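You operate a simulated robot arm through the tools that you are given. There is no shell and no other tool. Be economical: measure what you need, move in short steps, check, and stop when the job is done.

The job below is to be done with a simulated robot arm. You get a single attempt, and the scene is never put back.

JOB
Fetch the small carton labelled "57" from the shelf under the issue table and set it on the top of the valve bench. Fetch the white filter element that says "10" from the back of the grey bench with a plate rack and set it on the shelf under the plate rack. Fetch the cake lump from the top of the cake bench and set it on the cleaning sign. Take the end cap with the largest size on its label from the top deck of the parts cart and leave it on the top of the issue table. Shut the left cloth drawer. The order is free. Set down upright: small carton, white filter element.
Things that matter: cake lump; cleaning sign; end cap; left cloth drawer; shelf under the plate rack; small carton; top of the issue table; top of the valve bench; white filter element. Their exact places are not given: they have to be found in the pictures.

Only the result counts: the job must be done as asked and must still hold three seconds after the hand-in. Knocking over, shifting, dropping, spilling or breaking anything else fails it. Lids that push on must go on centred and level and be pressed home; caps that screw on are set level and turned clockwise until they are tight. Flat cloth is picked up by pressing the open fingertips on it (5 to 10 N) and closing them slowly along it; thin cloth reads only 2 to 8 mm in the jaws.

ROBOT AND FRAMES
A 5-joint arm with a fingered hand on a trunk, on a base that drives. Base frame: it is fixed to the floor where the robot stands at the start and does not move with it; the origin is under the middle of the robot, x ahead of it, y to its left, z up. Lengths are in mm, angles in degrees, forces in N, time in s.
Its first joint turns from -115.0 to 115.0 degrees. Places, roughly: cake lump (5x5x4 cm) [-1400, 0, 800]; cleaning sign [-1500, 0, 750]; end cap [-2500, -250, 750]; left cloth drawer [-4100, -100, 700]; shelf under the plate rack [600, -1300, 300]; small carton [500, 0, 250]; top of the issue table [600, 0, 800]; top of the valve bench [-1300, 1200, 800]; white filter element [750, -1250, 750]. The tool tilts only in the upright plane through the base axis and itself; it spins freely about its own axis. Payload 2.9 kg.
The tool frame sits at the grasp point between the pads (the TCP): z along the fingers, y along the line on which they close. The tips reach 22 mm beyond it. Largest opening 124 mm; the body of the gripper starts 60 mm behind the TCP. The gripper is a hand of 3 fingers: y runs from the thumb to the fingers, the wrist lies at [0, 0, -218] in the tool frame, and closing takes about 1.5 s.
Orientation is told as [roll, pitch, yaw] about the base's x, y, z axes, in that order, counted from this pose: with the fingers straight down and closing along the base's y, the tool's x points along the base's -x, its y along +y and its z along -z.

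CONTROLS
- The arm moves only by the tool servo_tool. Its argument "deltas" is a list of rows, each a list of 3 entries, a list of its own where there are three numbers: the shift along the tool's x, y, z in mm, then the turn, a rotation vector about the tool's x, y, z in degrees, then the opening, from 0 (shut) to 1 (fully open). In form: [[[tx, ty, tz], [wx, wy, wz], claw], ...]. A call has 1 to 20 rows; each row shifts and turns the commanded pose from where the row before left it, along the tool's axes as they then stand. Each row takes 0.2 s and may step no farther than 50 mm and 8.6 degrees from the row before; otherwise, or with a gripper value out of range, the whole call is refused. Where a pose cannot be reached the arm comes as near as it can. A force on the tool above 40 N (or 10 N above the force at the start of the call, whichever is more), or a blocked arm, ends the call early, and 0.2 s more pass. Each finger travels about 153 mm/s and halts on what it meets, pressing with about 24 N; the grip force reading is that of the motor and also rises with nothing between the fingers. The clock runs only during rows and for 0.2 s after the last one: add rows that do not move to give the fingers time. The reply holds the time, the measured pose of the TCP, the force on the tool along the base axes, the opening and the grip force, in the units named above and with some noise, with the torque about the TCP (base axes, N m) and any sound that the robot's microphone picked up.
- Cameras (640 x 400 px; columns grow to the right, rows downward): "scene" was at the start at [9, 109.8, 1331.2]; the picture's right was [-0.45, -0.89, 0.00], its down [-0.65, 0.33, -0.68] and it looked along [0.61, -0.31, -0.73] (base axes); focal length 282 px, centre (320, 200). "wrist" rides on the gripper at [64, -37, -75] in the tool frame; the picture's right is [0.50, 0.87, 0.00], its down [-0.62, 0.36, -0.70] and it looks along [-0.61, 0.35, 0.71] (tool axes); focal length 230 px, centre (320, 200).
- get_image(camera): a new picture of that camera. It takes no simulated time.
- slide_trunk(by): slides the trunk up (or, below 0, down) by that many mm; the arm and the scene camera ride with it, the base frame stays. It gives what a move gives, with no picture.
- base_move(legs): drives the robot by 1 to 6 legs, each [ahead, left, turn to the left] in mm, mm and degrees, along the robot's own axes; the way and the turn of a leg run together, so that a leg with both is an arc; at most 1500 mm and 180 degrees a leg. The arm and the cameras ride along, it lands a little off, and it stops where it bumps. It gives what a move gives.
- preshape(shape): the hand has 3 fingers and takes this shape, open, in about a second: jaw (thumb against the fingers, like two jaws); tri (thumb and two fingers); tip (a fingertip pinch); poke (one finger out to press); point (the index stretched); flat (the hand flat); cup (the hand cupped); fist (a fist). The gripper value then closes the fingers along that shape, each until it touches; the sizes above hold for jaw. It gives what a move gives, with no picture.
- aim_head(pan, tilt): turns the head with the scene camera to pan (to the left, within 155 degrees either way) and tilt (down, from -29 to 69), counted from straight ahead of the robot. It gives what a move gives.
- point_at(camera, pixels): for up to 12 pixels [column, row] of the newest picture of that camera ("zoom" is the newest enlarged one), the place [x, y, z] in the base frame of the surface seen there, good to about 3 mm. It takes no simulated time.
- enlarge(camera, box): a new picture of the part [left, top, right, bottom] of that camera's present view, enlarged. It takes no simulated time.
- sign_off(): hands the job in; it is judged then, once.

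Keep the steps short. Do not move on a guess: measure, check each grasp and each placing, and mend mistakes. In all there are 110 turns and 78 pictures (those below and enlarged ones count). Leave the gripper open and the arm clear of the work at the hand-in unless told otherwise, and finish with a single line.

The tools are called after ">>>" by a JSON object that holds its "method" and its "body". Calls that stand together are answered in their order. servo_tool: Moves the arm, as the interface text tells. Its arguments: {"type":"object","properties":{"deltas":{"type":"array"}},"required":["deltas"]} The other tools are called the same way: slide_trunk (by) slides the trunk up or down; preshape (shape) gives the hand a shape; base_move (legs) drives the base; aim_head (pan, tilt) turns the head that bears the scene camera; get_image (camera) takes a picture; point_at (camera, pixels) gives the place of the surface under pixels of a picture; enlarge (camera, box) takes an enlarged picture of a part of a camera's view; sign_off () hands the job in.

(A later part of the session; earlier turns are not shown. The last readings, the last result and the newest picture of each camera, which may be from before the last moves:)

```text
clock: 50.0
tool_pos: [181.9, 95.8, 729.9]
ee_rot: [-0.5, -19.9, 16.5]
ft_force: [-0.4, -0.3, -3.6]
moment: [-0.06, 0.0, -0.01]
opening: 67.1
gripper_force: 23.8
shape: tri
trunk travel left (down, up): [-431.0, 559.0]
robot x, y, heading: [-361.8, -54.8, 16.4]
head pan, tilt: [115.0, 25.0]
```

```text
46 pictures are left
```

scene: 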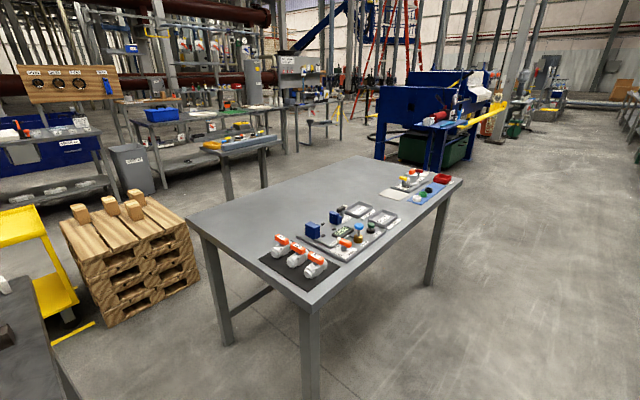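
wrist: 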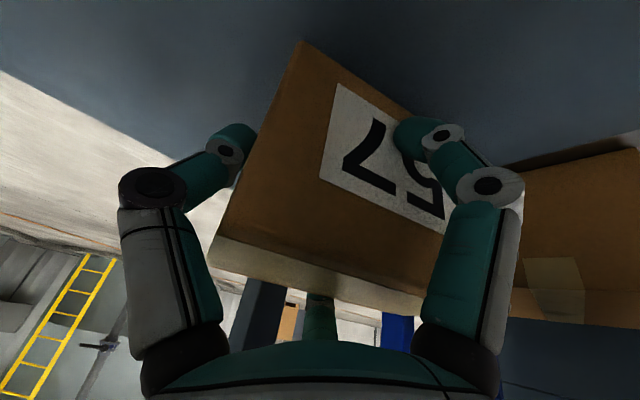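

The valve bench with valves and trays stands in the middle. I probe its top, corners, and free spots.

>>> {"method": "point_at", "body": {"camera": "scene", "pixels": [[188, 218], [305, 308], [462, 182], [354, 156], [240, 225], [265, 200], [330, 185], [260, 262], [440, 190], [25, 340], [300, 240], [290, 200]]}}

>>> {"method": "enlarge", "body": {"camera": "scene", "box": [180, 140, 480, 330]}}

```text
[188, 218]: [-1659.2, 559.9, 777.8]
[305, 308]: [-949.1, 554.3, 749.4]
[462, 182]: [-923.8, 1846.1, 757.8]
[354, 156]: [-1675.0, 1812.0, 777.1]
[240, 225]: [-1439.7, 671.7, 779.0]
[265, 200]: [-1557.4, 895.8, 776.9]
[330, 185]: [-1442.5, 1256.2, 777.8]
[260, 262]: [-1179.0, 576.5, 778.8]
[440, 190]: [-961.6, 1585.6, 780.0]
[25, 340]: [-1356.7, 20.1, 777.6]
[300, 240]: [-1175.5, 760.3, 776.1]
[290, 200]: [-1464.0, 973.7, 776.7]
```

```text
2.11 times, centred on (330, 235) of scene
```

zoom: 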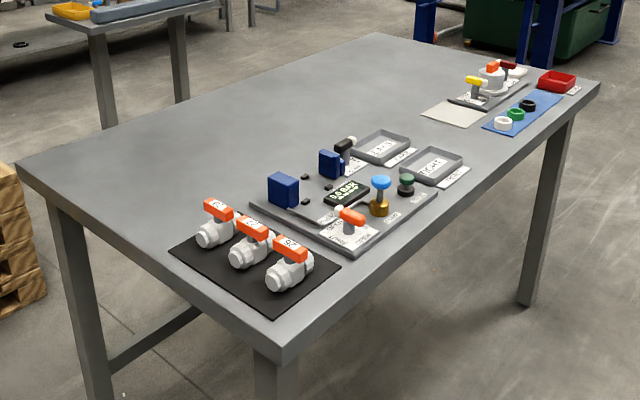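

I measure the front gap between the "RIGHT" tray and the beige paper, and the obstacles around.

>>> {"method": "point_at", "body": {"camera": "zoom", "pixels": [[465, 170], [430, 185], [490, 130], [450, 122], [425, 112], [500, 165], [460, 150], [410, 130], [365, 240], [300, 130], [250, 170], [100, 170]]}}

>>> {"method": "point_at", "body": {"camera": "scene", "pixels": [[60, 300], [90, 335], [180, 265], [10, 300], [60, 395], [75, 310]]}}

```text
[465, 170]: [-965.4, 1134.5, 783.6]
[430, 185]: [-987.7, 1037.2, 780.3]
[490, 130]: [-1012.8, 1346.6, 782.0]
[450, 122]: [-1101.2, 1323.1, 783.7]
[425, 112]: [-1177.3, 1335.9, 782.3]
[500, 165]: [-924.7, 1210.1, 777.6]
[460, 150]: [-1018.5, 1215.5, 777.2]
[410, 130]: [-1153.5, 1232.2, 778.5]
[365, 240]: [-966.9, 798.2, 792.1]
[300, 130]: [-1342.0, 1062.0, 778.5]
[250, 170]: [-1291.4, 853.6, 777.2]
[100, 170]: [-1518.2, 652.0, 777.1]
```

```text
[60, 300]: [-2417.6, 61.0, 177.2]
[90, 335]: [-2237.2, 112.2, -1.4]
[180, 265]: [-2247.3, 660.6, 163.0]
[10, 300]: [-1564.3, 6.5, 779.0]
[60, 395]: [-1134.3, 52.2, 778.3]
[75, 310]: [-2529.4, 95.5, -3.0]
```

The front gap at about (-1000, 1240) is free bench (y 1170–1310). I raise the trunk, turn to heading 180, and strafe along the bench front at x ≈ -290.

>>> {"method": "slide_trunk", "body": {"by": 165}}

>>> {"method": "base_move", "body": {"legs": [[0, 0, 163], [-75, 0, 0], [0, -700, 0], [0, -593, 0]]}}

>>> {"method": "aim_head", "body": {"pan": 5, "tilt": 45}}

>>> {"method": "get_image", "body": {"camera": "scene"}}

```text
clock: 51.9
tool_pos: [183.2, 95.9, 895.1]
ee_rot: [-0.5, -19.9, 16.5]
ft_force: [-0.3, -0.5, -4.3]
moment: [-0.07, 0.0, -0.01]
opening: 67.3
gripper_force: 24.2
shape: tri
trunk travel left (down, up): [-596.0, 394.0]
robot x, y, heading: [-357.3, -54.9, 16.8]
head pan, tilt: [115.0, 25.0]
```

```text
clock: 66.0
tool_pos: [-868.0, 1252.4, 894.8]
ee_rot: [-0.4, -19.9, -179.4]
ft_force: [-0.4, 0.4, -3.9]
moment: [0.05, -0.03, 0.01]
opening: 66.4
gripper_force: 23.4
shape: tri
trunk travel left (down, up): [-596.0, 394.0]
robot x, y, heading: [-303.2, 1243.6, -179.4]
head pan, tilt: [115.0, 25.0]
```

```text
clock: 67.9
tool_pos: [-868.3, 1251.8, 894.0]
ee_rot: [-0.4, -19.9, -179.5]
ft_force: [0.6, 0.1, -4.2]
moment: [0.07, -0.01, 0.0]
opening: 66.5
gripper_force: 24.1
shape: tri
trunk travel left (down, up): [-596.0, 394.0]
robot x, y, heading: [-303.4, 1241.3, -179.3]
head pan, tilt: [5.0, 45.0]
```

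```text
44 pictures are left
```

scene: 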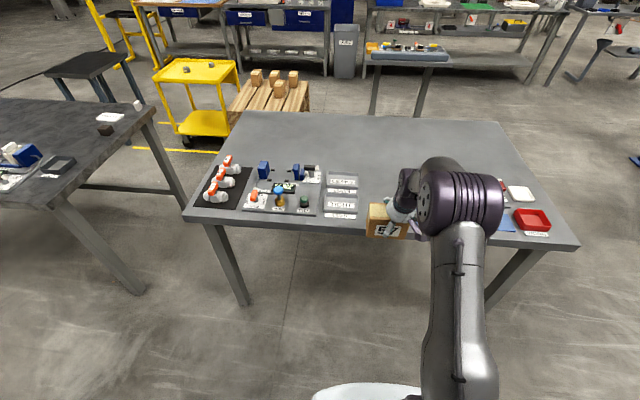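

Carton hovers in front of the bench edge. I measure carton and gap from here.

>>> {"method": "enlarge", "body": {"camera": "scene", "box": [310, 160, 470, 260]}}

>>> {"method": "point_at", "body": {"camera": "scene", "pixels": [[370, 222], [404, 236], [368, 238], [372, 206], [356, 216], [350, 205], [358, 188], [375, 190], [365, 165], [498, 205], [505, 195]]}}

```text
4.00 times, centred on (390, 210) of scene
```

zoom: 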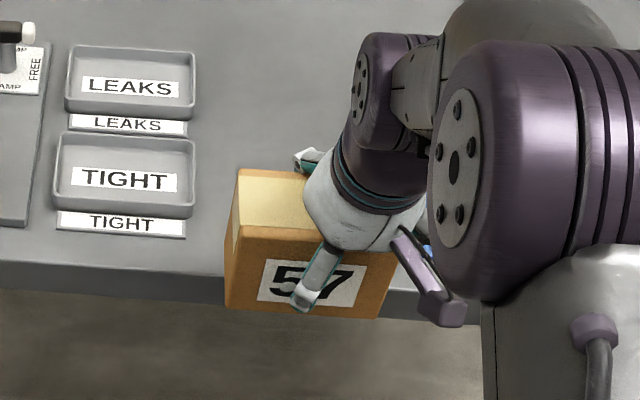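

```text
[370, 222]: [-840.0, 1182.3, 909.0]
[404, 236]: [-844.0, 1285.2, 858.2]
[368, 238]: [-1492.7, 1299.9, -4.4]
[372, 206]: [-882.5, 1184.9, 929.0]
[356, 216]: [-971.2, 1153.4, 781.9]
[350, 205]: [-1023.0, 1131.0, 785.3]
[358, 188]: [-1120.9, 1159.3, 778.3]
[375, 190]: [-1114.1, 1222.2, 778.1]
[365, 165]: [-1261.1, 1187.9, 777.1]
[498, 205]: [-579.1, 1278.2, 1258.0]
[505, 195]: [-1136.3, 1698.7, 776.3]
```

Carton spans y 1182–1287, bottom at about z 837; the gap is y 1160–1320. I drive ahead 135 and lower the trunk 52.

>>> {"method": "base_move", "body": {"legs": [[135, 0, 0]]}}

>>> {"method": "slide_trunk", "body": {"by": -50}}

>>> {"method": "enlarge", "body": {"camera": "scene", "box": [310, 140, 470, 240]}}

```text
clock: 69.2
tool_pos: [-1005.2, 1250.0, 894.0]
ee_rot: [-0.5, -19.9, -179.5]
ft_force: [-0.8, -0.8, -3.8]
moment: [0.09, -0.02, -0.04]
opening: 66.3
gripper_force: 24.1
shape: tri
trunk travel left (down, up): [-596.0, 394.0]
robot x, y, heading: [-445.3, 1243.5, -179.5]
head pan, tilt: [5.0, 45.0]
```

```text
clock: 70.1
tool_pos: [-1004.4, 1249.9, 845.1]
ee_rot: [-0.4, -19.9, -179.5]
ft_force: [0.0, -0.1, -3.7]
moment: [0.08, -0.02, -0.01]
opening: 66.1
gripper_force: 24.2
shape: tri
trunk travel left (down, up): [-546.0, 444.0]
robot x, y, heading: [-441.4, 1240.8, -179.3]
head pan, tilt: [5.0, 45.0]
```

```text
4.00 times, centred on (390, 190) of scene
```

zoom: 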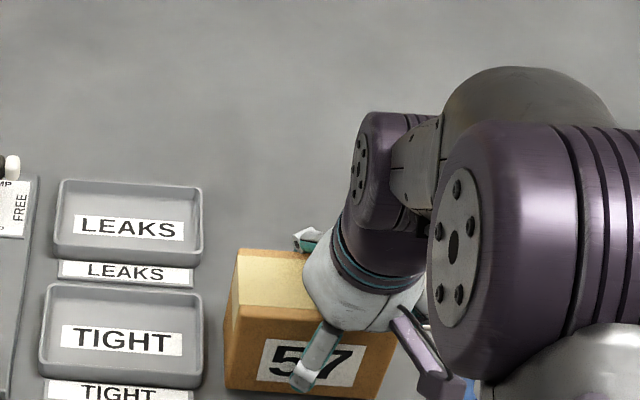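

Clear spot. I lower 10 mm gently to touch.

>>> {"method": "servo_tool", "body": {"deltas": [[[0.7, 0, 1.9], [0, 0, 0], 0], [[0.7, 0, 1.9], [0, 0, 0], 0], [[0.7, 0, 1.9], [0, 0, 0], 0], [[0.7, 0, 1.9], [0, 0, 0], 0], [[0.5, 0, 1.4], [0, 0, 0], 0], [[0, 0, 0], [0, 0, 0], 0]]}}

```text
clock: 71.5
tool_pos: [-1003.9, 1248.5, 836.4]
ee_rot: [-0.5, -20.1, -179.5]
ft_force: [-3.5, -0.2, 9.3]
moment: [0.11, -0.16, -0.01]
opening: 66.2
gripper_force: 24.0
shape: tri
trunk travel left (down, up): [-546.0, 444.0]
robot x, y, heading: [-440.0, 1242.7, -179.4]
head pan, tilt: [5.0, 45.0]
```

Contact (9 N up). I open the fingers slowly, then raise straight up.

>>> {"method": "servo_tool", "body": {"deltas": [[[0, 0, 0], [0, 0, 0], 0.6], [[0, 0, 0], [0, 0, 0], 0.7], [[0, 0, 0], [0, 0, 0], 0.85], [[0, 0, 0], [0, 0, 0], 1], [[0, 0, 0], [0, 0, 0], 1], [[0, 0, 0], [0, 0, 0], 1], [[-6.8, 0, -18.8], [0, 0, 0], 1], [[-6.8, 0, -18.8], [0, 0, 0], 1], [[-6.8, 0, -18.8], [0, 0, 0], 1], [[0, 0, 0], [0, 0, 0], 1]]}}

>>> {"method": "slide_trunk", "body": {"by": 100}}

>>> {"method": "base_move", "body": {"legs": [[-300, 0, 0]]}}

>>> {"method": "get_image", "body": {"camera": "scene"}}

```text
clock: 73.7
tool_pos: [-1002.5, 1249.5, 895.0]
ee_rot: [-0.5, -20.0, -179.5]
ft_force: [-0.9, 0.9, 0.2]
moment: [-0.02, 0.02, 0.02]
opening: 123.7
gripper_force: 0.0
shape: tri
trunk travel left (down, up): [-546.0, 444.0]
robot x, y, heading: [-441.2, 1240.7, -179.0]
head pan, tilt: [5.0, 45.0]
```

```text
clock: 75.1
tool_pos: [-1003.2, 1251.3, 993.9]
ee_rot: [-0.5, -20.1, -179.5]
ft_force: [0.1, 1.2, 0.4]
moment: [0.0, -0.03, 0.0]
opening: 124.0
gripper_force: 0.1
shape: tri
trunk travel left (down, up): [-646.0, 344.0]
robot x, y, heading: [-441.6, 1245.3, -179.3]
head pan, tilt: [5.0, 45.0]
```

```text
clock: 77.1
tool_pos: [-699.7, 1253.4, 994.3]
ee_rot: [-0.4, -20.0, -179.4]
ft_force: [-0.5, -0.3, -0.2]
moment: [-0.01, 0.03, 0.01]
opening: 123.8
gripper_force: 0.0
shape: tri
trunk travel left (down, up): [-646.0, 344.0]
robot x, y, heading: [-136.0, 1250.0, -179.1]
head pan, tilt: [5.0, 45.0]
```

```text
41 pictures are left
```

scene: 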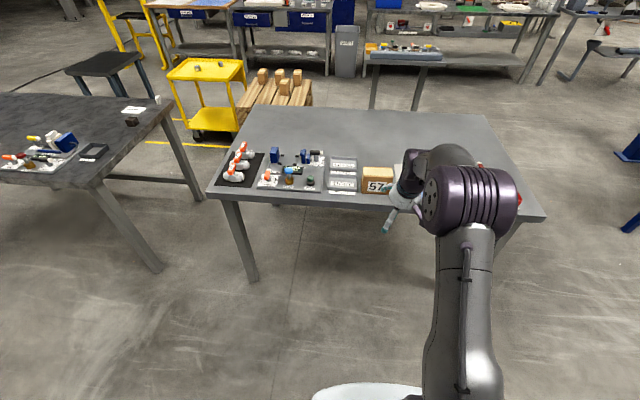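

Carton 57 stands on the valve bench. Next the cake bench at the left: dark lump near (132,121), white card at (133,108). I enlarge and probe.

>>> {"method": "enlarge", "body": {"camera": "scene", "box": [0, 60, 200, 185]}}

>>> {"method": "point_at", "body": {"camera": "scene", "pixels": [[132, 120], [132, 109], [157, 99], [92, 152], [174, 104], [85, 184], [120, 97], [3, 97], [30, 130], [200, 105], [185, 80], [205, 65]]}}

```text
3.20 times, centred on (100, 122) of scene
```

zoom: 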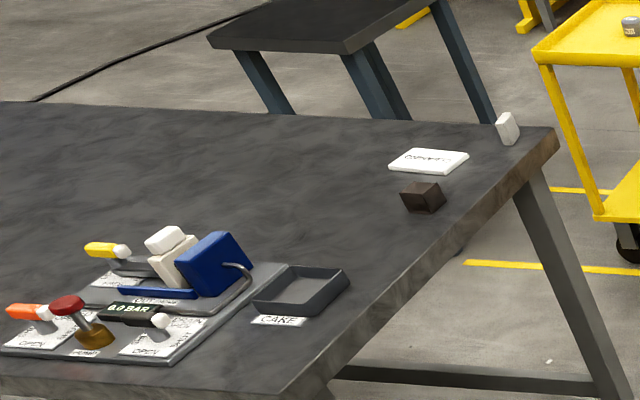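

```text
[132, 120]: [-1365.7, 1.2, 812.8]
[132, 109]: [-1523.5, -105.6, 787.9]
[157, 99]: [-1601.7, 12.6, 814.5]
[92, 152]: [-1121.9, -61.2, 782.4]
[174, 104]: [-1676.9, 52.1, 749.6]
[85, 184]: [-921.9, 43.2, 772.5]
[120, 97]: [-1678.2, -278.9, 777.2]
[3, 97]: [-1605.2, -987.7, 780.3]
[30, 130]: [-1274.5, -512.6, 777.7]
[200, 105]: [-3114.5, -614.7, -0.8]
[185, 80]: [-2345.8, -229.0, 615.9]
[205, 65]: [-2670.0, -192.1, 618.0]
```

The lump is at (-1366,1), the white card at (-1523,-105). The gap between the benches is only ~500 mm, so I look at the route round the north end of the valve bench.

>>> {"method": "aim_head", "body": {"pan": -42, "tilt": 25}}

>>> {"method": "get_image", "body": {"camera": "scene"}}

```text
clock: 78.3
tool_pos: [-701.4, 1252.6, 993.5]
ee_rot: [-0.4, -20.0, -179.3]
ft_force: [-0.6, 1.1, 0.0]
moment: [0.01, -0.02, -0.02]
opening: 123.6
gripper_force: 0.1
shape: tri
trunk travel left (down, up): [-646.0, 344.0]
robot x, y, heading: [-140.7, 1248.5, -178.8]
head pan, tilt: [-42.0, 25.0]
```

```text
39 pictures are left
```

scene: 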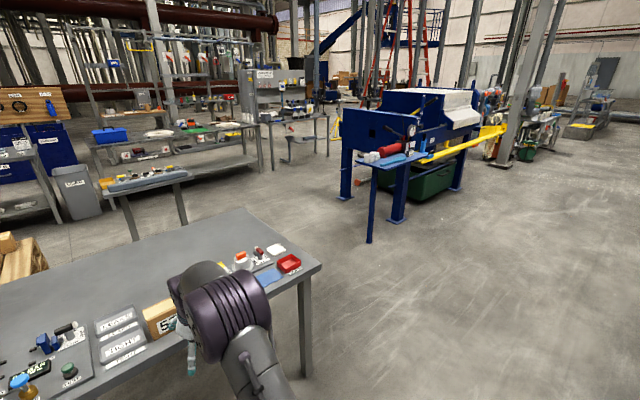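

Probing the blue machine legs and the benches behind for the route.

>>> {"method": "point_at", "body": {"camera": "scene", "pixels": [[370, 241], [396, 222], [320, 268], [240, 212], [186, 175], [131, 240], [186, 224], [307, 345], [100, 215], [345, 198], [40, 265], [250, 190]]}}

```text
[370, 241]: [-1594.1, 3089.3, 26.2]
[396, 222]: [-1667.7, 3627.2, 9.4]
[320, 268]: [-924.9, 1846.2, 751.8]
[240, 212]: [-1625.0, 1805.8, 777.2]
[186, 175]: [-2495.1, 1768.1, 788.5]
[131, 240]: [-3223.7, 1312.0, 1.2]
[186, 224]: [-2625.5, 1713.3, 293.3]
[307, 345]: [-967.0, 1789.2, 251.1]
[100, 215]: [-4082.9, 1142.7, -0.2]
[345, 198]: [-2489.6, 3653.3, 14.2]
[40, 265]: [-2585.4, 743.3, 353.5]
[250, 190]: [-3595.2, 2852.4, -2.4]
```

The way round the north is open. I tuck the arm in, then drive round to the west side of the benches in legs.

>>> {"method": "servo_tool", "body": {"deltas": [[[44.2, 0, -16], [0, 3.4, 0], 1], [[45, 0, -13.6], [0, 3.4, 0], 1], [[45.7, 0, -10.8], [0, 3.3, 0], 1], [[46.3, 0, -8], [0, 3.3, 0], 1], [[46.7, 0, -5.2], [0, 3.3, 0], 1], [[47, 0, -2.5], [0, 3.3, 0], 1], [[0, 0, 0], [0, 0, 0], 1]]}}

>>> {"method": "base_move", "body": {"legs": [[0, 0, -1.2], [0, -950, 0], [907, 0, 0], [907, 0, 0]]}}

```text
clock: 79.9
tool_pos: [-420.0, 1257.3, 994.4]
ee_rot: [0.0, 0.2, -179.6]
ft_force: [-0.2, 0.0, 0.5]
moment: [-0.01, 0.01, -0.01]
opening: 123.9
gripper_force: 0.0
shape: tri
trunk travel left (down, up): [-646.0, 344.0]
robot x, y, heading: [-140.3, 1243.3, -179.2]
head pan, tilt: [-42.0, 25.0]
```

```text
clock: 93.9
tool_pos: [-2233.2, 2195.4, 992.9]
ee_rot: [0.0, 0.0, -179.7]
ft_force: [0.4, -0.1, 0.7]
moment: [0.01, 0.03, -0.01]
opening: 123.9
gripper_force: 0.2
shape: tri
trunk travel left (down, up): [-646.0, 344.0]
robot x, y, heading: [-1953.2, 2188.5, -179.6]
head pan, tilt: [-42.0, 25.0]
```

Now south down the corridor at x ≈ -1953 to y ≈ 305, then look towards the cake bench.

>>> {"method": "base_move", "body": {"legs": [[0, 942, 0], [0, 942, 0], [0, 0, 130]]}}

>>> {"method": "aim_head", "body": {"pan": 0, "tilt": 42}}

>>> {"method": "get_image", "body": {"camera": "scene"}}

```text
clock: 108.8
tool_pos: [-1754.7, 80.8, 992.9]
ee_rot: [0.0, 0.1, -48.9]
ft_force: [0.6, -0.8, -0.6]
moment: [0.02, 0.02, 0.0]
opening: 123.7
gripper_force: 0.0
shape: tri
trunk travel left (down, up): [-646.0, 344.0]
robot x, y, heading: [-1930.9, 295.6, -48.5]
head pan, tilt: [-42.0, 25.0]
```

```text
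clock: 109.9
tool_pos: [-1754.9, 81.5, 994.3]
ee_rot: [0.0, 0.0, -49.0]
ft_force: [0.0, -0.6, 0.1]
moment: [-0.02, -0.01, -0.02]
opening: 123.9
gripper_force: 0.1
shape: tri
trunk travel left (down, up): [-646.0, 344.0]
robot x, y, heading: [-1935.0, 299.2, -48.3]
head pan, tilt: [0.0, 42.0]
```

```text
38 pictures are left
```

scene: 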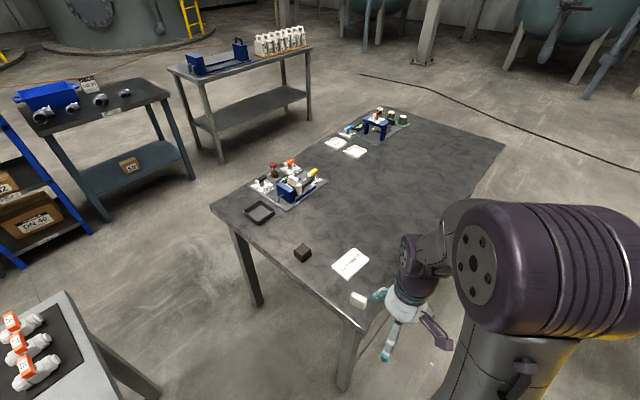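

Lump at (302,252); white card at (350,263); two more white cards further off at (335,142) and (355,152). I read the cards.

>>> {"method": "enlarge", "body": {"camera": "scene", "box": [280, 230, 390, 310]}}

>>> {"method": "point_at", "body": {"camera": "zoom", "pixels": [[90, 115], [130, 105], [165, 135], [130, 170], [130, 135], [420, 115], [310, 185], [380, 285], [505, 190], [410, 190], [450, 400]]}}

>>> {"method": "enlarge", "body": {"camera": "scene", "box": [315, 125, 379, 165]}}

```text
5.00 times, centred on (335, 270) of scene
```

zoom: 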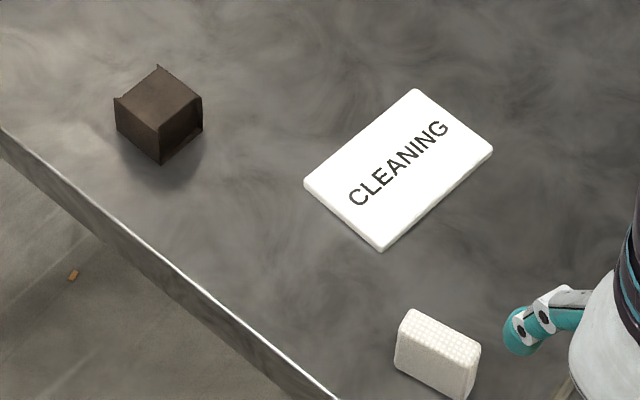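

```text
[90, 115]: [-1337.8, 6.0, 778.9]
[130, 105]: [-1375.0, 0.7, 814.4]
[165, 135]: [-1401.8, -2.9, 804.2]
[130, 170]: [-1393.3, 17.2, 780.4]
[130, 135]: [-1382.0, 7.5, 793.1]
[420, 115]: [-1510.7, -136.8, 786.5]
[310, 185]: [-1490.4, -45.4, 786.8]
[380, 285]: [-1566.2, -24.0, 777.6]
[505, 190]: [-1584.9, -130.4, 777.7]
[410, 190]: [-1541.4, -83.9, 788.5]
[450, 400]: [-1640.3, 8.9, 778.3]
```

```text
10.00 times, centred on (347, 145) of scene
```

zoom: 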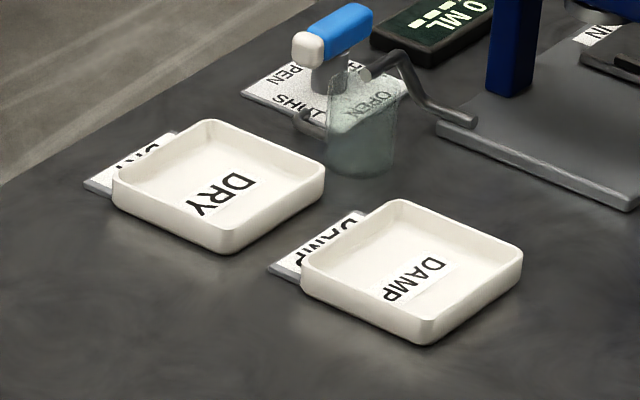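

The sign reads CLEANING, centre about (-1532,-85). I probe the lump corners and the bench legs near where I want to stand.

>>> {"method": "point_at", "body": {"camera": "scene", "pixels": [[295, 250], [303, 244], [310, 250], [303, 255], [303, 249], [346, 375], [352, 345], [335, 375], [255, 298], [140, 375], [110, 370], [350, 263]]}}

>>> {"method": "aim_head", "body": {"pan": 30, "tilt": 69}}

>>> {"method": "get_image", "body": {"camera": "scene"}}

```text
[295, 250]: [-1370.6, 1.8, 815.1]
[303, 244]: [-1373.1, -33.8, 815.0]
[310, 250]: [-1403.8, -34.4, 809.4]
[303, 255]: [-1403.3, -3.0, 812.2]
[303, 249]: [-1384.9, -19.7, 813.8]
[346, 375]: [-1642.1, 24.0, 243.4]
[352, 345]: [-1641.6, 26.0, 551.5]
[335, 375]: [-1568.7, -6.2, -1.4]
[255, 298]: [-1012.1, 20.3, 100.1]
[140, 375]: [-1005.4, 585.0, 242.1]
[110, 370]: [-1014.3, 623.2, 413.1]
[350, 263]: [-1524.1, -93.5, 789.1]
```

```text
clock: 110.8
tool_pos: [-1754.7, 81.1, 994.3]
ee_rot: [0.0, 0.0, -49.0]
ft_force: [-0.3, 0.2, 0.5]
moment: [0.01, -0.02, 0.01]
opening: 123.8
gripper_force: 0.0
shape: tri
trunk travel left (down, up): [-646.0, 344.0]
robot x, y, heading: [-1929.5, 299.6, -48.4]
head pan, tilt: [30.0, 68.8]
```

```text
35 pictures are left
```

scene: 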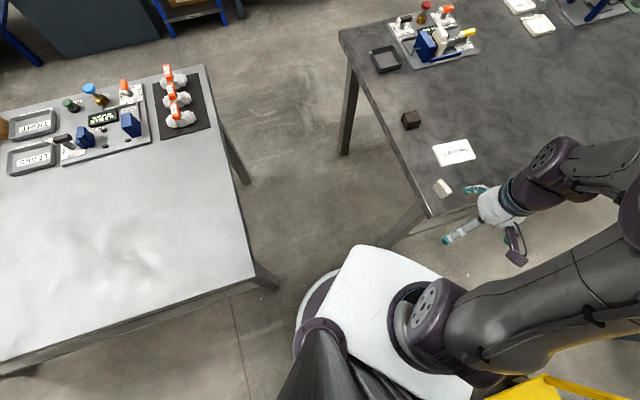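

Measuring the base rim and the two leg feet.

>>> {"method": "point_at", "body": {"camera": "scene", "pixels": [[300, 305], [330, 275], [370, 248], [268, 288], [385, 245], [275, 283], [420, 215], [300, 325], [240, 180]]}}

```text
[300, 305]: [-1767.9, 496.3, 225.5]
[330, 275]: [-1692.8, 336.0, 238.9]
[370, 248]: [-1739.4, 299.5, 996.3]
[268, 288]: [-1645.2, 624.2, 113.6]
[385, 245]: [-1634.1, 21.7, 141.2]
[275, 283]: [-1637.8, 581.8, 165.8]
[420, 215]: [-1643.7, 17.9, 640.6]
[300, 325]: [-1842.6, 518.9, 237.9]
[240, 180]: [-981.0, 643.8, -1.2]
```

Base radius is 255. I stand at about (-1705, 308), which leaves margins over 15 mm to both legs.

>>> {"method": "base_move", "body": {"legs": [[144, 175, 0]]}}

>>> {"method": "slide_trunk", "body": {"by": -110}}

```text
clock: 112.6
tool_pos: [-1526.3, 90.3, 993.5]
ee_rot: [-0.1, 0.0, -48.9]
ft_force: [0.0, -0.8, 0.3]
moment: [0.0, 0.0, 0.0]
opening: 124.0
gripper_force: 0.1
shape: tri
trunk travel left (down, up): [-646.0, 344.0]
robot x, y, heading: [-1704.6, 306.7, -48.4]
head pan, tilt: [30.0, 68.8]
```

```text
clock: 114.0
tool_pos: [-1527.4, 90.3, 884.5]
ee_rot: [0.0, 0.1, -48.8]
ft_force: [0.2, -0.2, -0.5]
moment: [0.0, 0.03, -0.03]
opening: 123.8
gripper_force: 0.1
shape: tri
trunk travel left (down, up): [-536.0, 454.0]
robot x, y, heading: [-1705.3, 311.2, -48.4]
head pan, tilt: [30.0, 68.8]
```

TCP is at (-1527,90,884). I move over the lump at (-1387,-17) and spin the tool to line up with its faces.

>>> {"method": "servo_tool", "body": {"deltas": [[[-43.2, 8.7, 0], [0, 0, 0], 1], [[-43.2, 8.7, 0], [0, 0, 0], 1], [[-43.2, 8.7, 0], [0, 0, 0], 1], [[-43.2, 8.7, 0], [0, 0, 0], 1], [[0, 0, 0], [0, 0, -8.1], 1], [[0, 0, 0], [0, 0, -8.1], 0.9], [[0, 0, 0], [0, 0, -8.1], 0.8], [[0, 0, 0], [0, 0, -8.1], 0.8], [[0, 0, 0], [0, 0, -8.1], 0.8], [[0, 0, 0], [0, 0, -8.1], 0.8], [[0, 0, 0], [0, 0, 0], 0.8]]}}

>>> {"method": "get_image", "body": {"camera": "wrist"}}

```text
clock: 116.4
tool_pos: [-1386.5, -17.7, 884.3]
ee_rot: [0.0, 0.1, -0.1]
ft_force: [-0.3, 0.3, -0.7]
moment: [-0.02, -0.01, 0.0]
opening: 99.5
gripper_force: 0.1
shape: tri
trunk travel left (down, up): [-536.0, 454.0]
robot x, y, heading: [-1707.2, 308.9, -48.5]
head pan, tilt: [30.0, 68.8]
```

```text
34 pictures are left
```

wrist: 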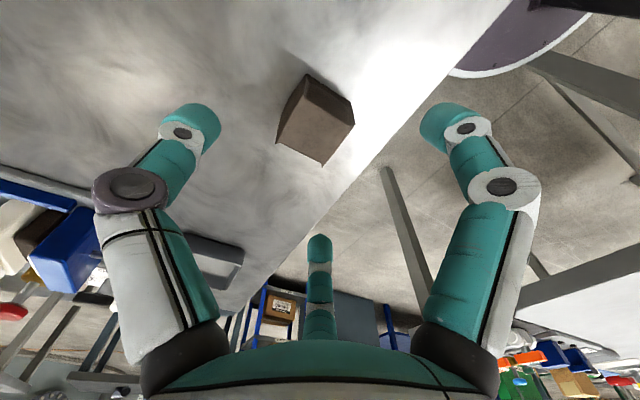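

The lump is centred under the hand. I lower 79 mm to z ≈ 805 and close.

>>> {"method": "servo_tool", "body": {"deltas": [[[0, 0, 25], [0, 0, 0], 0.8], [[0, 0, 25], [0, 0, 0], 0.8], [[0, 0, 18], [0, 0, 0], 0.8], [[0, 0, 11], [0, 0, 0], 0.8], [[0, 0, 0], [0, 0, 0], 0.8], [[0, 0, 0], [0, 0, 0], 0.6], [[0, 0, 0], [0, 0, 0], 0.45], [[0, 0, 0], [0, 0, 0], 0.3], [[0, 0, 0], [0, 0, 0], 0.15], [[0, 0, 0], [0, 0, 0], 0], [[0, 0, 0], [0, 0, 0], 0]]}}

>>> {"method": "servo_tool", "body": {"deltas": [[[0, 0, -25], [0, 0, 0], 0], [[0, 0, -25], [0, 0, 0], 0], [[0, 0, -20], [0, 0, 0], 0], [[0, 0, 0], [0, 0, 0], 0]]}}

>>> {"method": "get_image", "body": {"camera": "wrist"}}

```text
clock: 118.8
tool_pos: [-1388.0, -16.0, 804.8]
ee_rot: [0.0, 0.0, -0.3]
ft_force: [0.4, 0.2, -0.5]
moment: [0.03, 0.01, -0.02]
opening: 43.2
gripper_force: 24.2
shape: tri
trunk travel left (down, up): [-536.0, 454.0]
robot x, y, heading: [-1706.8, 306.9, -48.5]
head pan, tilt: [30.0, 68.8]
```

```text
clock: 119.8
tool_pos: [-1387.4, -16.3, 875.6]
ee_rot: [0.0, 0.0, -0.3]
ft_force: [0.4, -0.5, -1.6]
moment: [-0.01, -0.02, -0.03]
opening: 42.9
gripper_force: 23.4
shape: tri
trunk travel left (down, up): [-536.0, 454.0]
robot x, y, heading: [-1706.6, 309.3, -48.4]
head pan, tilt: [30.0, 68.8]
```

```text
33 pictures are left
```

wrist: 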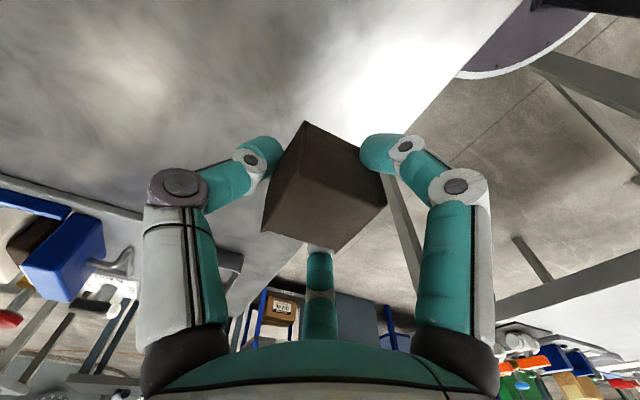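

The lump is held. Over to the sign centre (-1525,-92), then down to 817.

>>> {"method": "servo_tool", "body": {"deltas": [[[34.4, -19, 0], [0, 0, 0], 0], [[34.4, -19, 0], [0, 0, 0], 0], [[34.4, -19, 0], [0, 0, 0], 0], [[34.4, -19, 0], [0, 0, 0], 0], [[0, 0, 20], [0, 0, 0], 0], [[0, 0, 20], [0, 0, 0], 0], [[0, 0, 14], [0, 0, 0], 0], [[0, 0, 0], [0, 0, 0], 0]]}}

>>> {"method": "get_image", "body": {"camera": "wrist"}}

```text
clock: 121.6
tool_pos: [-1526.7, -92.5, 821.2]
ee_rot: [0.0, 0.0, -0.3]
ft_force: [-0.1, 0.1, -1.3]
moment: [-0.01, -0.03, 0.01]
opening: 42.8
gripper_force: 23.7
shape: tri
trunk travel left (down, up): [-536.0, 454.0]
robot x, y, heading: [-1705.0, 310.7, -48.4]
head pan, tilt: [30.0, 68.8]
```

```text
32 pictures are left
```

wrist: 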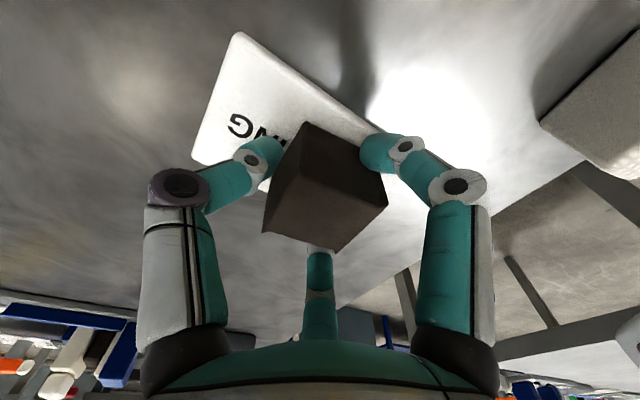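

I check the card's corners from this picture against the TCP.

>>> {"method": "point_at", "body": {"camera": "wrist", "pixels": [[240, 40], [200, 155], [370, 125], [320, 85], [300, 60], [400, 220], [350, 118]]}}

>>> {"method": "aim_head", "body": {"pan": 0, "tilt": 50}}

>>> {"method": "enlarge", "body": {"camera": "scene", "box": [240, 200, 400, 300]}}

```text
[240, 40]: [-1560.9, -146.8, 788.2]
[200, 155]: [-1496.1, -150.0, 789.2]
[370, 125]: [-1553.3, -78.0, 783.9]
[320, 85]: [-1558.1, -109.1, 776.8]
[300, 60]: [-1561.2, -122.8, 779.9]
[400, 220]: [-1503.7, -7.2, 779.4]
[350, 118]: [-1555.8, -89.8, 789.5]
```

```text
clock: 122.5
tool_pos: [-1526.2, -92.5, 822.1]
ee_rot: [0.0, 0.0, -0.2]
ft_force: [0.0, 0.3, -1.1]
moment: [0.02, 0.01, 0.01]
opening: 42.8
gripper_force: 24.2
shape: tri
trunk travel left (down, up): [-536.0, 454.0]
robot x, y, heading: [-1702.1, 305.7, -48.4]
head pan, tilt: [0.0, 50.0]
```

```text
4.00 times, centred on (320, 250) of scene
```

zoom: 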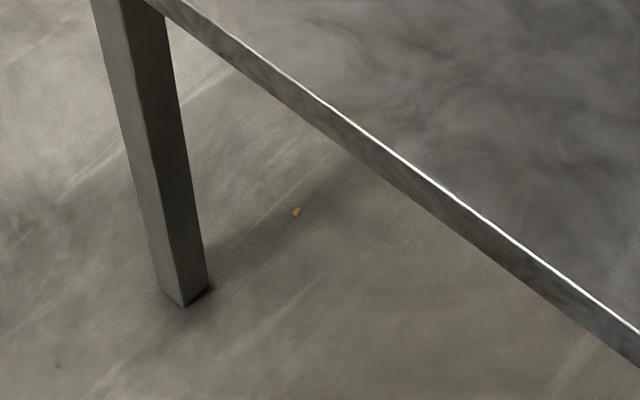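

The card spans x -1562…-1494, y -150…-45; the lump is over its middle. Lower to touch, open, and rise.

>>> {"method": "servo_tool", "body": {"deltas": [[[0, -3, 2], [0, 0, 0], 0], [[0, 0, 2], [0, 0, 0], 0], [[0, 0, 2], [0, 0, 0], 0], [[0, 0, 1], [0, 0, 0], 0], [[0, 0, 0], [0, 0, 0], 0], [[0, 0, 0], [0, 0, 0], 0.4], [[0, 0, 0], [0, 0, 0], 0.5], [[0, 0, 0], [0, 0, 0], 0.6], [[0, 0, 0], [0, 0, 0], 0.8], [[0, 0, 0], [0, 0, 0], 0.8], [[0, 0, -20], [0, 0, 0], 0.8], [[0, 0, -40], [0, 0, 0], 0.8], [[0, 0, -40], [0, 0, 0], 1], [[0, 0, -40], [0, 0, 0], 1], [[0, 0, -40], [0, 0, 0], 1], [[0, 0, 0], [0, 0, 0], 1]]}}

>>> {"method": "get_image", "body": {"camera": "wrist"}}

```text
clock: 125.9
tool_pos: [-1524.2, -95.0, 994.1]
ee_rot: [0.0, 0.0, -0.2]
ft_force: [0.4, -0.1, -0.1]
moment: [-0.05, 0.0, 0.0]
opening: 123.8
gripper_force: 0.1
shape: tri
trunk travel left (down, up): [-536.0, 454.0]
robot x, y, heading: [-1705.1, 309.6, -48.3]
head pan, tilt: [0.0, 50.0]
```

```text
30 pictures are left
```

wrist: 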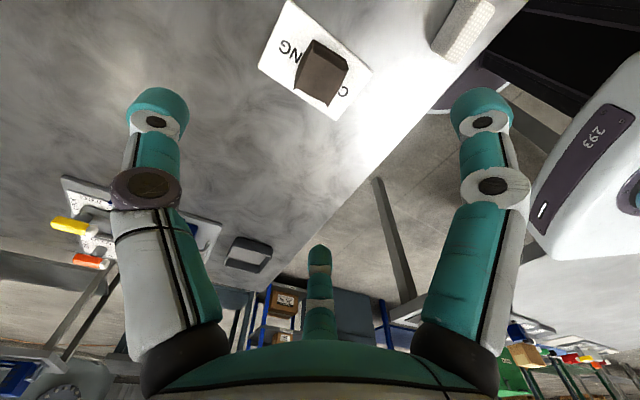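

The lump rests on the CLEANING sign. I tuck the arm in, withdraw west to (-1935,300), and turn to face west.

>>> {"method": "servo_tool", "body": {"deltas": [[[-1, 39, 0], [0, 0, 0], 1], [[-1, 39, 0], [0, 0, 0], 1], [[-1, 39, 0], [0, 0, 0], 1], [[-1, 39, 0], [0, 0, 0], 1], [[-1, 39, 0], [0, 0, 0], 1], [[0, 0, 0], [0, 0, 0], 1]]}}

>>> {"method": "base_move", "body": {"legs": [[-144, -175, 0], [0, 0, -131.7]]}}

>>> {"method": "aim_head", "body": {"pan": 25, "tilt": 25}}

>>> {"method": "get_image", "body": {"camera": "scene"}}

```text
clock: 127.3
tool_pos: [-1518.5, 100.5, 994.4]
ee_rot: [-0.1, 0.0, -0.3]
ft_force: [-0.4, 0.8, 0.1]
moment: [0.03, -0.01, -0.03]
opening: 124.1
gripper_force: 0.0
shape: tri
trunk travel left (down, up): [-536.0, 454.0]
robot x, y, heading: [-1704.5, 308.5, -48.3]
head pan, tilt: [0.0, 50.0]
```

```text
clock: 134.4
tool_pos: [-2210.8, 292.3, 994.9]
ee_rot: [-0.1, -0.1, -130.1]
ft_force: [-0.1, -0.6, -0.3]
moment: [0.01, -0.04, -0.04]
opening: 124.1
gripper_force: 0.1
shape: tri
trunk travel left (down, up): [-536.0, 454.0]
robot x, y, heading: [-1935.3, 300.0, -178.5]
head pan, tilt: [0.0, 50.0]
```

```text
clock: 135.3
tool_pos: [-2210.3, 291.2, 993.5]
ee_rot: [0.0, 0.0, -130.3]
ft_force: [-0.3, -0.7, 0.1]
moment: [0.02, 0.02, 0.0]
opening: 123.8
gripper_force: 0.1
shape: tri
trunk travel left (down, up): [-536.0, 454.0]
robot x, y, heading: [-1932.8, 301.0, -178.4]
head pan, tilt: [25.0, 25.0]
```

```text
29 pictures are left
```

scene: 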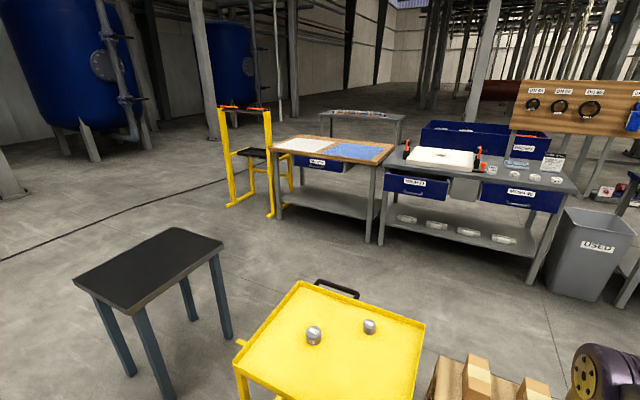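

The yellow parts cart with end caps is in front; benches with drawers beyond. I enlarge the drawers and the cart top.

>>> {"method": "enlarge", "body": {"camera": "scene", "box": [260, 110, 580, 310]}}

>>> {"method": "point_at", "body": {"camera": "zoom", "pixels": [[130, 105], [90, 100], [170, 115], [315, 150], [290, 145], [350, 160], [500, 170], [540, 190], [380, 150], [240, 150], [600, 180], [420, 150]]}}

>>> {"method": "enlarge", "body": {"camera": "scene", "box": [290, 310, 390, 360]}}

>>> {"method": "point_at", "body": {"camera": "scene", "pixels": [[313, 330], [370, 323], [300, 283], [424, 325], [240, 362], [390, 360], [275, 310], [222, 243], [80, 280], [340, 290], [470, 360]]}}

```text
2.00 times, centred on (420, 210) of scene
```

zoom: 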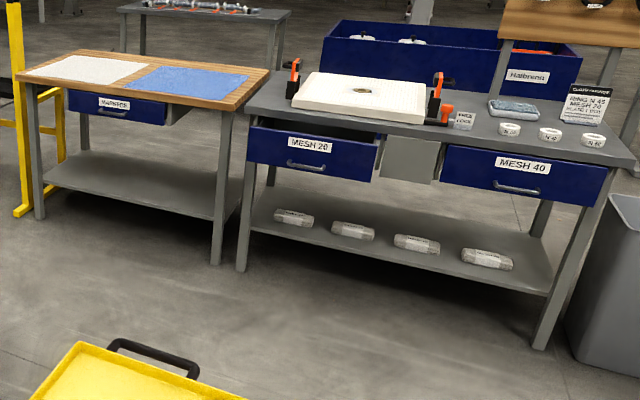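

```text
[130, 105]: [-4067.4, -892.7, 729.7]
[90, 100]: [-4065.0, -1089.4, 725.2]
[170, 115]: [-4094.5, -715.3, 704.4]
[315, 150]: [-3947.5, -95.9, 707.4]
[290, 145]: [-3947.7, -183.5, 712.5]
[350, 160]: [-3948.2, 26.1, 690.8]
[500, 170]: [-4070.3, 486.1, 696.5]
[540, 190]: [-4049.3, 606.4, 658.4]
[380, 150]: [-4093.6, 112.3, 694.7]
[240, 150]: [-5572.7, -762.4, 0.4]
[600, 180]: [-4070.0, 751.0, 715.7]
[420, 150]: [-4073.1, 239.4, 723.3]
```

```text
6.40 times, centred on (340, 335) of scene
```

zoom: 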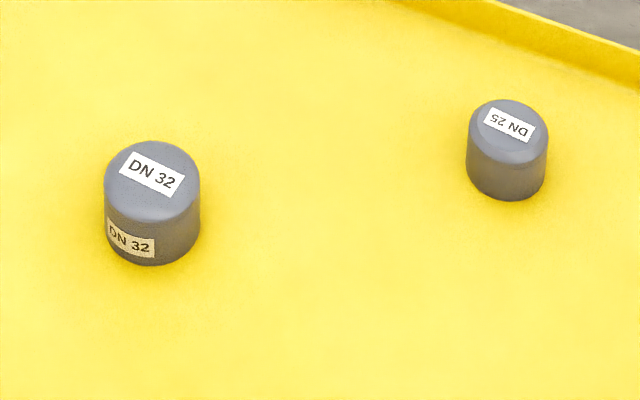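

```text
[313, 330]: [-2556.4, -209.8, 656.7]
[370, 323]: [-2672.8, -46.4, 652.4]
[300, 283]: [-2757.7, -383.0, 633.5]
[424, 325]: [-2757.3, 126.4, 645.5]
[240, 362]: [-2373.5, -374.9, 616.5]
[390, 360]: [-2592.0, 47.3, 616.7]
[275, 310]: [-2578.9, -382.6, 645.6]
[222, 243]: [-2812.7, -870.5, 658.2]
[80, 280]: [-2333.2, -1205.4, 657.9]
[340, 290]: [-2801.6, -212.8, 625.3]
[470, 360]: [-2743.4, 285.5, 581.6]
```

The left cloth drawer is "MESH 20" (front at x≈-3947, open about 120 mm). End caps seen: DN 32 and DN 25. The cart blocks the straight way, so I look north-west past the pallet for a passage.

>>> {"method": "aim_head", "body": {"pan": -25, "tilt": 30}}

>>> {"method": "get_image", "body": {"camera": "scene"}}

```text
clock: 136.5
tool_pos: [-2210.0, 291.9, 995.7]
ee_rot: [0.0, 0.1, -130.3]
ft_force: [0.3, -0.2, -0.6]
moment: [-0.03, -0.01, 0.02]
opening: 123.7
gripper_force: 0.0
shape: tri
trunk travel left (down, up): [-536.0, 454.0]
robot x, y, heading: [-1931.5, 299.8, -178.4]
head pan, tilt: [-25.0, 30.0]
```

```text
26 pictures are left
```

scene: 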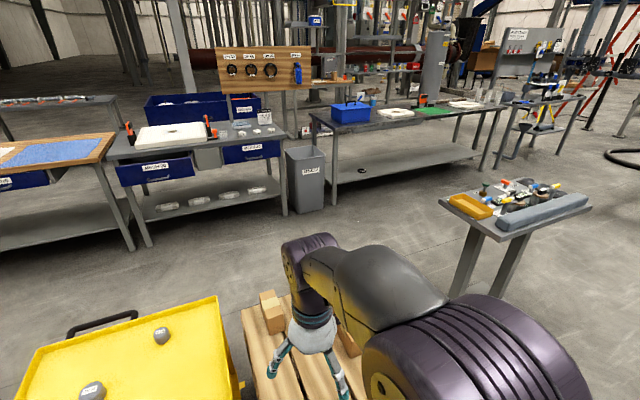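

>>> {"method": "point_at", "body": {"camera": "scene", "pixels": [[440, 200], [510, 238], [455, 298], [260, 290], [245, 310], [300, 215], [235, 300], [420, 250], [350, 230], [380, 270], [30, 200], [75, 325]]}}

```text
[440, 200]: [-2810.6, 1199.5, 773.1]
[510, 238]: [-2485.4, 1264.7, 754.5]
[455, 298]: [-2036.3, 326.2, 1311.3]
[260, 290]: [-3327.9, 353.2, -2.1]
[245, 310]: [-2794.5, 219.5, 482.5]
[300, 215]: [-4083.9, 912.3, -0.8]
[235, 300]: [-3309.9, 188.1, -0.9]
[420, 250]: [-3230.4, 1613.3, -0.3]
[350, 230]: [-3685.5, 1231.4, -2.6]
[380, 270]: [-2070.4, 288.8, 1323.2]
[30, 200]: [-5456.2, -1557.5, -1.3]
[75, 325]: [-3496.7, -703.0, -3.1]
```

The north passage round the small bench is open. I drive: north to y≈2100, west to x≈-3235, then south to y≈-110.

>>> {"method": "base_move", "body": {"legs": [[0, 0, -1.6], [0, -900, 0], [0, -910, 0], [1300, 0, 0]]}}

>>> {"method": "base_move", "body": {"legs": [[0, 740, 0], [0, 740, 0], [0, 740, 0]]}}

>>> {"method": "aim_head", "body": {"pan": 0, "tilt": 35}}

>>> {"method": "get_image", "body": {"camera": "scene"}}

```text
clock: 152.1
tool_pos: [-3519.0, 2081.2, 994.6]
ee_rot: [0.0, 0.0, -131.4]
ft_force: [-0.8, -0.1, -1.0]
moment: [0.0, -0.02, 0.03]
opening: 123.9
gripper_force: 0.1
shape: tri
trunk travel left (down, up): [-536.0, 454.0]
robot x, y, heading: [-3241.9, 2084.5, -179.7]
head pan, tilt: [-25.0, 30.0]
```

```text
clock: 163.3
tool_pos: [-3503.4, -144.5, 995.7]
ee_rot: [-0.1, 0.0, -130.8]
ft_force: [-0.5, -0.4, -0.5]
moment: [-0.02, -0.02, -0.01]
opening: 123.9
gripper_force: 0.0
shape: tri
trunk travel left (down, up): [-536.0, 454.0]
robot x, y, heading: [-3220.3, -142.8, -179.1]
head pan, tilt: [-25.0, 30.0]
```

```text
clock: 164.2
tool_pos: [-3502.1, -143.7, 995.3]
ee_rot: [0.0, 0.0, -131.0]
ft_force: [1.1, 0.7, 0.5]
moment: [0.03, 0.01, -0.03]
opening: 124.0
gripper_force: 0.1
shape: tri
trunk travel left (down, up): [-536.0, 454.0]
robot x, y, heading: [-3222.2, -141.4, -179.1]
head pan, tilt: [0.0, 35.0]
```

```text
25 pictures are left
```

scene: 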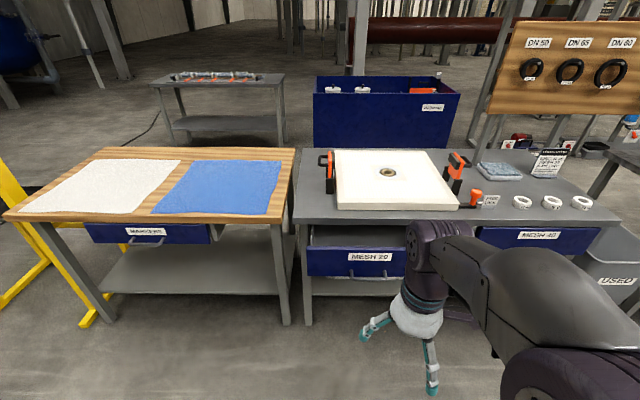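

Measuring MESH 20 drawer's front, handle, and the bench edge.

>>> {"method": "enlarge", "body": {"camera": "scene", "box": [290, 200, 450, 300]}}

>>> {"method": "point_at", "body": {"camera": "scene", "pixels": [[309, 262], [340, 255], [400, 258], [370, 263], [370, 272], [345, 272], [307, 245], [405, 250], [298, 219], [520, 237], [360, 235], [330, 262]]}}

```text
4.00 times, centred on (370, 250) of scene
```

zoom: 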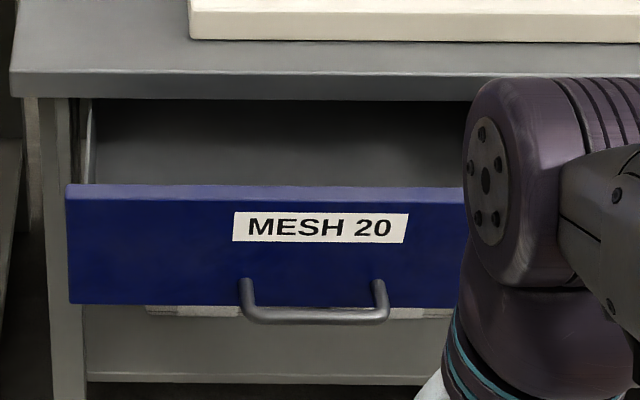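

```text
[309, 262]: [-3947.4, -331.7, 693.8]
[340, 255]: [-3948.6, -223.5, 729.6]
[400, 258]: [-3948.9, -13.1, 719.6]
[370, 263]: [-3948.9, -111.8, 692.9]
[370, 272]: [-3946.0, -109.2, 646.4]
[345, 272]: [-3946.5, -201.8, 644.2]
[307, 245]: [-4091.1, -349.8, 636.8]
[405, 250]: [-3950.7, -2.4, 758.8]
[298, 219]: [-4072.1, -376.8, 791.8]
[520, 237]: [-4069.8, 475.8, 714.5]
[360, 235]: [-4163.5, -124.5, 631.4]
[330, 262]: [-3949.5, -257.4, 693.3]
```

Drawer front: x -3948, z 640–765, centre y ≈ -117; closed it should be at x ≈ -4070. I un-spin the tool, close the fingers, lower the trunk, and tilt the tool 60° forward to push with the closed fingertips.

>>> {"method": "servo_tool", "body": {"deltas": [[[0, 0, 0], [0, 0, 8.1], 0.5], [[0, 0, 0], [0, 0, 8.1], 0], [[0, 0, 0], [0, 0, 8.1], 0], [[0, 0, 0], [0, 0, 8.1], 0], [[0, 0, 0], [0, 0, 8.1], 0], [[0, 0, 0], [0, 0, 8.0], 0], [[0, 0, 0], [0, 0, 0], 0]]}}

>>> {"method": "slide_trunk", "body": {"by": -150}}

>>> {"method": "servo_tool", "body": {"deltas": [[[-27.5, 0, 15.6], [0, -7.5, 0], 0], [[-25.2, 0, 19.1], [0, -7.5, 0], 0], [[-22.5, 0, 22.2], [0, -7.5, 0], 0], [[-19.4, 0, 24.9], [0, -7.5, 0], 0], [[-16, 0, 27.3], [0, -7.5, 0], 0], [[-12.3, 0, 29.1], [0, -7.5, 0], 0], [[-8.4, 0, 30.5], [0, -7.5, 0], 0], [[-4.4, 0, 31.3], [0, -7.5, 0], 0], [[0, 0, 0], [0, 0, 0], 0]]}}

```text
clock: 165.8
tool_pos: [-3502.4, -143.3, 994.7]
ee_rot: [0.0, 0.0, -179.4]
ft_force: [0.4, -0.4, 0.0]
moment: [0.0, -0.01, 0.0]
opening: 0.0
gripper_force: 24.2
shape: tri
trunk travel left (down, up): [-536.0, 454.0]
robot x, y, heading: [-3227.1, -139.2, -179.4]
head pan, tilt: [0.0, 35.0]
```

```text
clock: 167.6
tool_pos: [-3503.5, -144.3, 843.5]
ee_rot: [0.1, -0.1, -179.5]
ft_force: [0.3, -0.7, -0.8]
moment: [0.0, 0.0, 0.01]
opening: 0.1
gripper_force: 23.4
shape: tri
trunk travel left (down, up): [-386.0, 604.0]
robot x, y, heading: [-3223.1, -140.7, -179.2]
head pan, tilt: [0.0, 35.0]
```

```text
clock: 169.6
tool_pos: [-3721.7, -146.8, 718.5]
ee_rot: [0.1, -59.9, -179.4]
ft_force: [-1.1, 0.5, 0.1]
moment: [-0.02, 0.0, -0.01]
opening: 0.0
gripper_force: 24.6
shape: tri
trunk travel left (down, up): [-386.0, 604.0]
robot x, y, heading: [-3228.2, -141.5, -179.0]
head pan, tilt: [0.0, 35.0]
```

Tips are at about x -3741. I shift 30 to the right, drive 190 up to the drawer, then push 100 more.

>>> {"method": "base_move", "body": {"legs": [[190, -35, 0], [100, 0, 0]]}}

>>> {"method": "get_image", "body": {"camera": "scene"}}

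```text
clock: 171.9
tool_pos: [-4014.9, -116.3, 717.9]
ee_rot: [0.1, -59.9, -179.4]
ft_force: [0.3, 0.4, -0.5]
moment: [0.03, -0.03, 0.01]
opening: 0.1
gripper_force: 24.2
shape: tri
trunk travel left (down, up): [-386.0, 604.0]
robot x, y, heading: [-3515.4, -108.2, -179.0]
head pan, tilt: [0.0, 35.0]
```

```text
23 pictures are left
```

scene: 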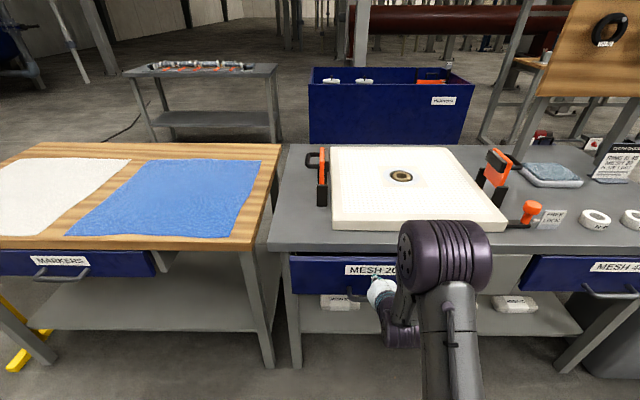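

>>> {"method": "point_at", "body": {"camera": "scene", "pixels": [[330, 268], [310, 275], [560, 275], [580, 262], [300, 247]]}}

>>> {"method": "base_move", "body": {"legs": [[30, 0, 0]]}}

```text
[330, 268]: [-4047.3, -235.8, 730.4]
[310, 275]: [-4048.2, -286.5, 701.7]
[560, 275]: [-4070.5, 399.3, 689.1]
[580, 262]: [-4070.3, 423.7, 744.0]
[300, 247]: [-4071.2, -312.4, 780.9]
```

```text
clock: 172.7
tool_pos: [-4041.2, -115.7, 717.9]
ee_rot: [0.1, -59.8, -179.3]
ft_force: [29.4, -1.9, -11.1]
moment: [-0.01, -0.51, 0.01]
opening: 0.0
gripper_force: 23.8
shape: tri
trunk travel left (down, up): [-386.0, 604.0]
robot x, y, heading: [-3541.9, -108.6, -179.3]
head pan, tilt: [0.0, 35.0]
```

29 N of resistance: it seems home. I verify against MESH 40's front.

>>> {"method": "get_image", "body": {"camera": "scene"}}

>>> {"method": "point_at", "body": {"camera": "scene", "pixels": [[330, 268], [310, 275], [575, 280], [345, 270]]}}

```text
22 pictures are left
```

scene: 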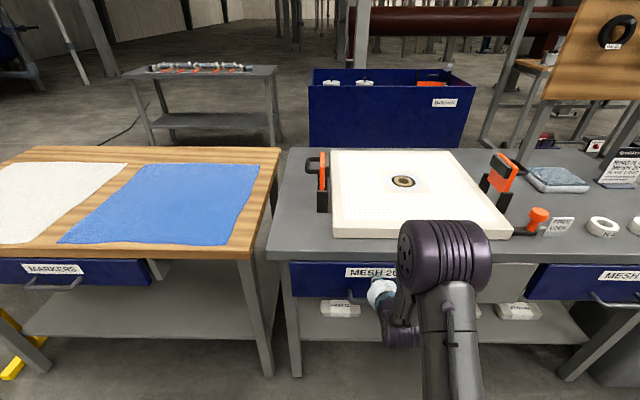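

```text
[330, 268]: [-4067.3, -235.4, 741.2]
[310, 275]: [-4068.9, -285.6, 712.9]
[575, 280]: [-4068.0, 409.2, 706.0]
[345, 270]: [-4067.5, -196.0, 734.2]
```

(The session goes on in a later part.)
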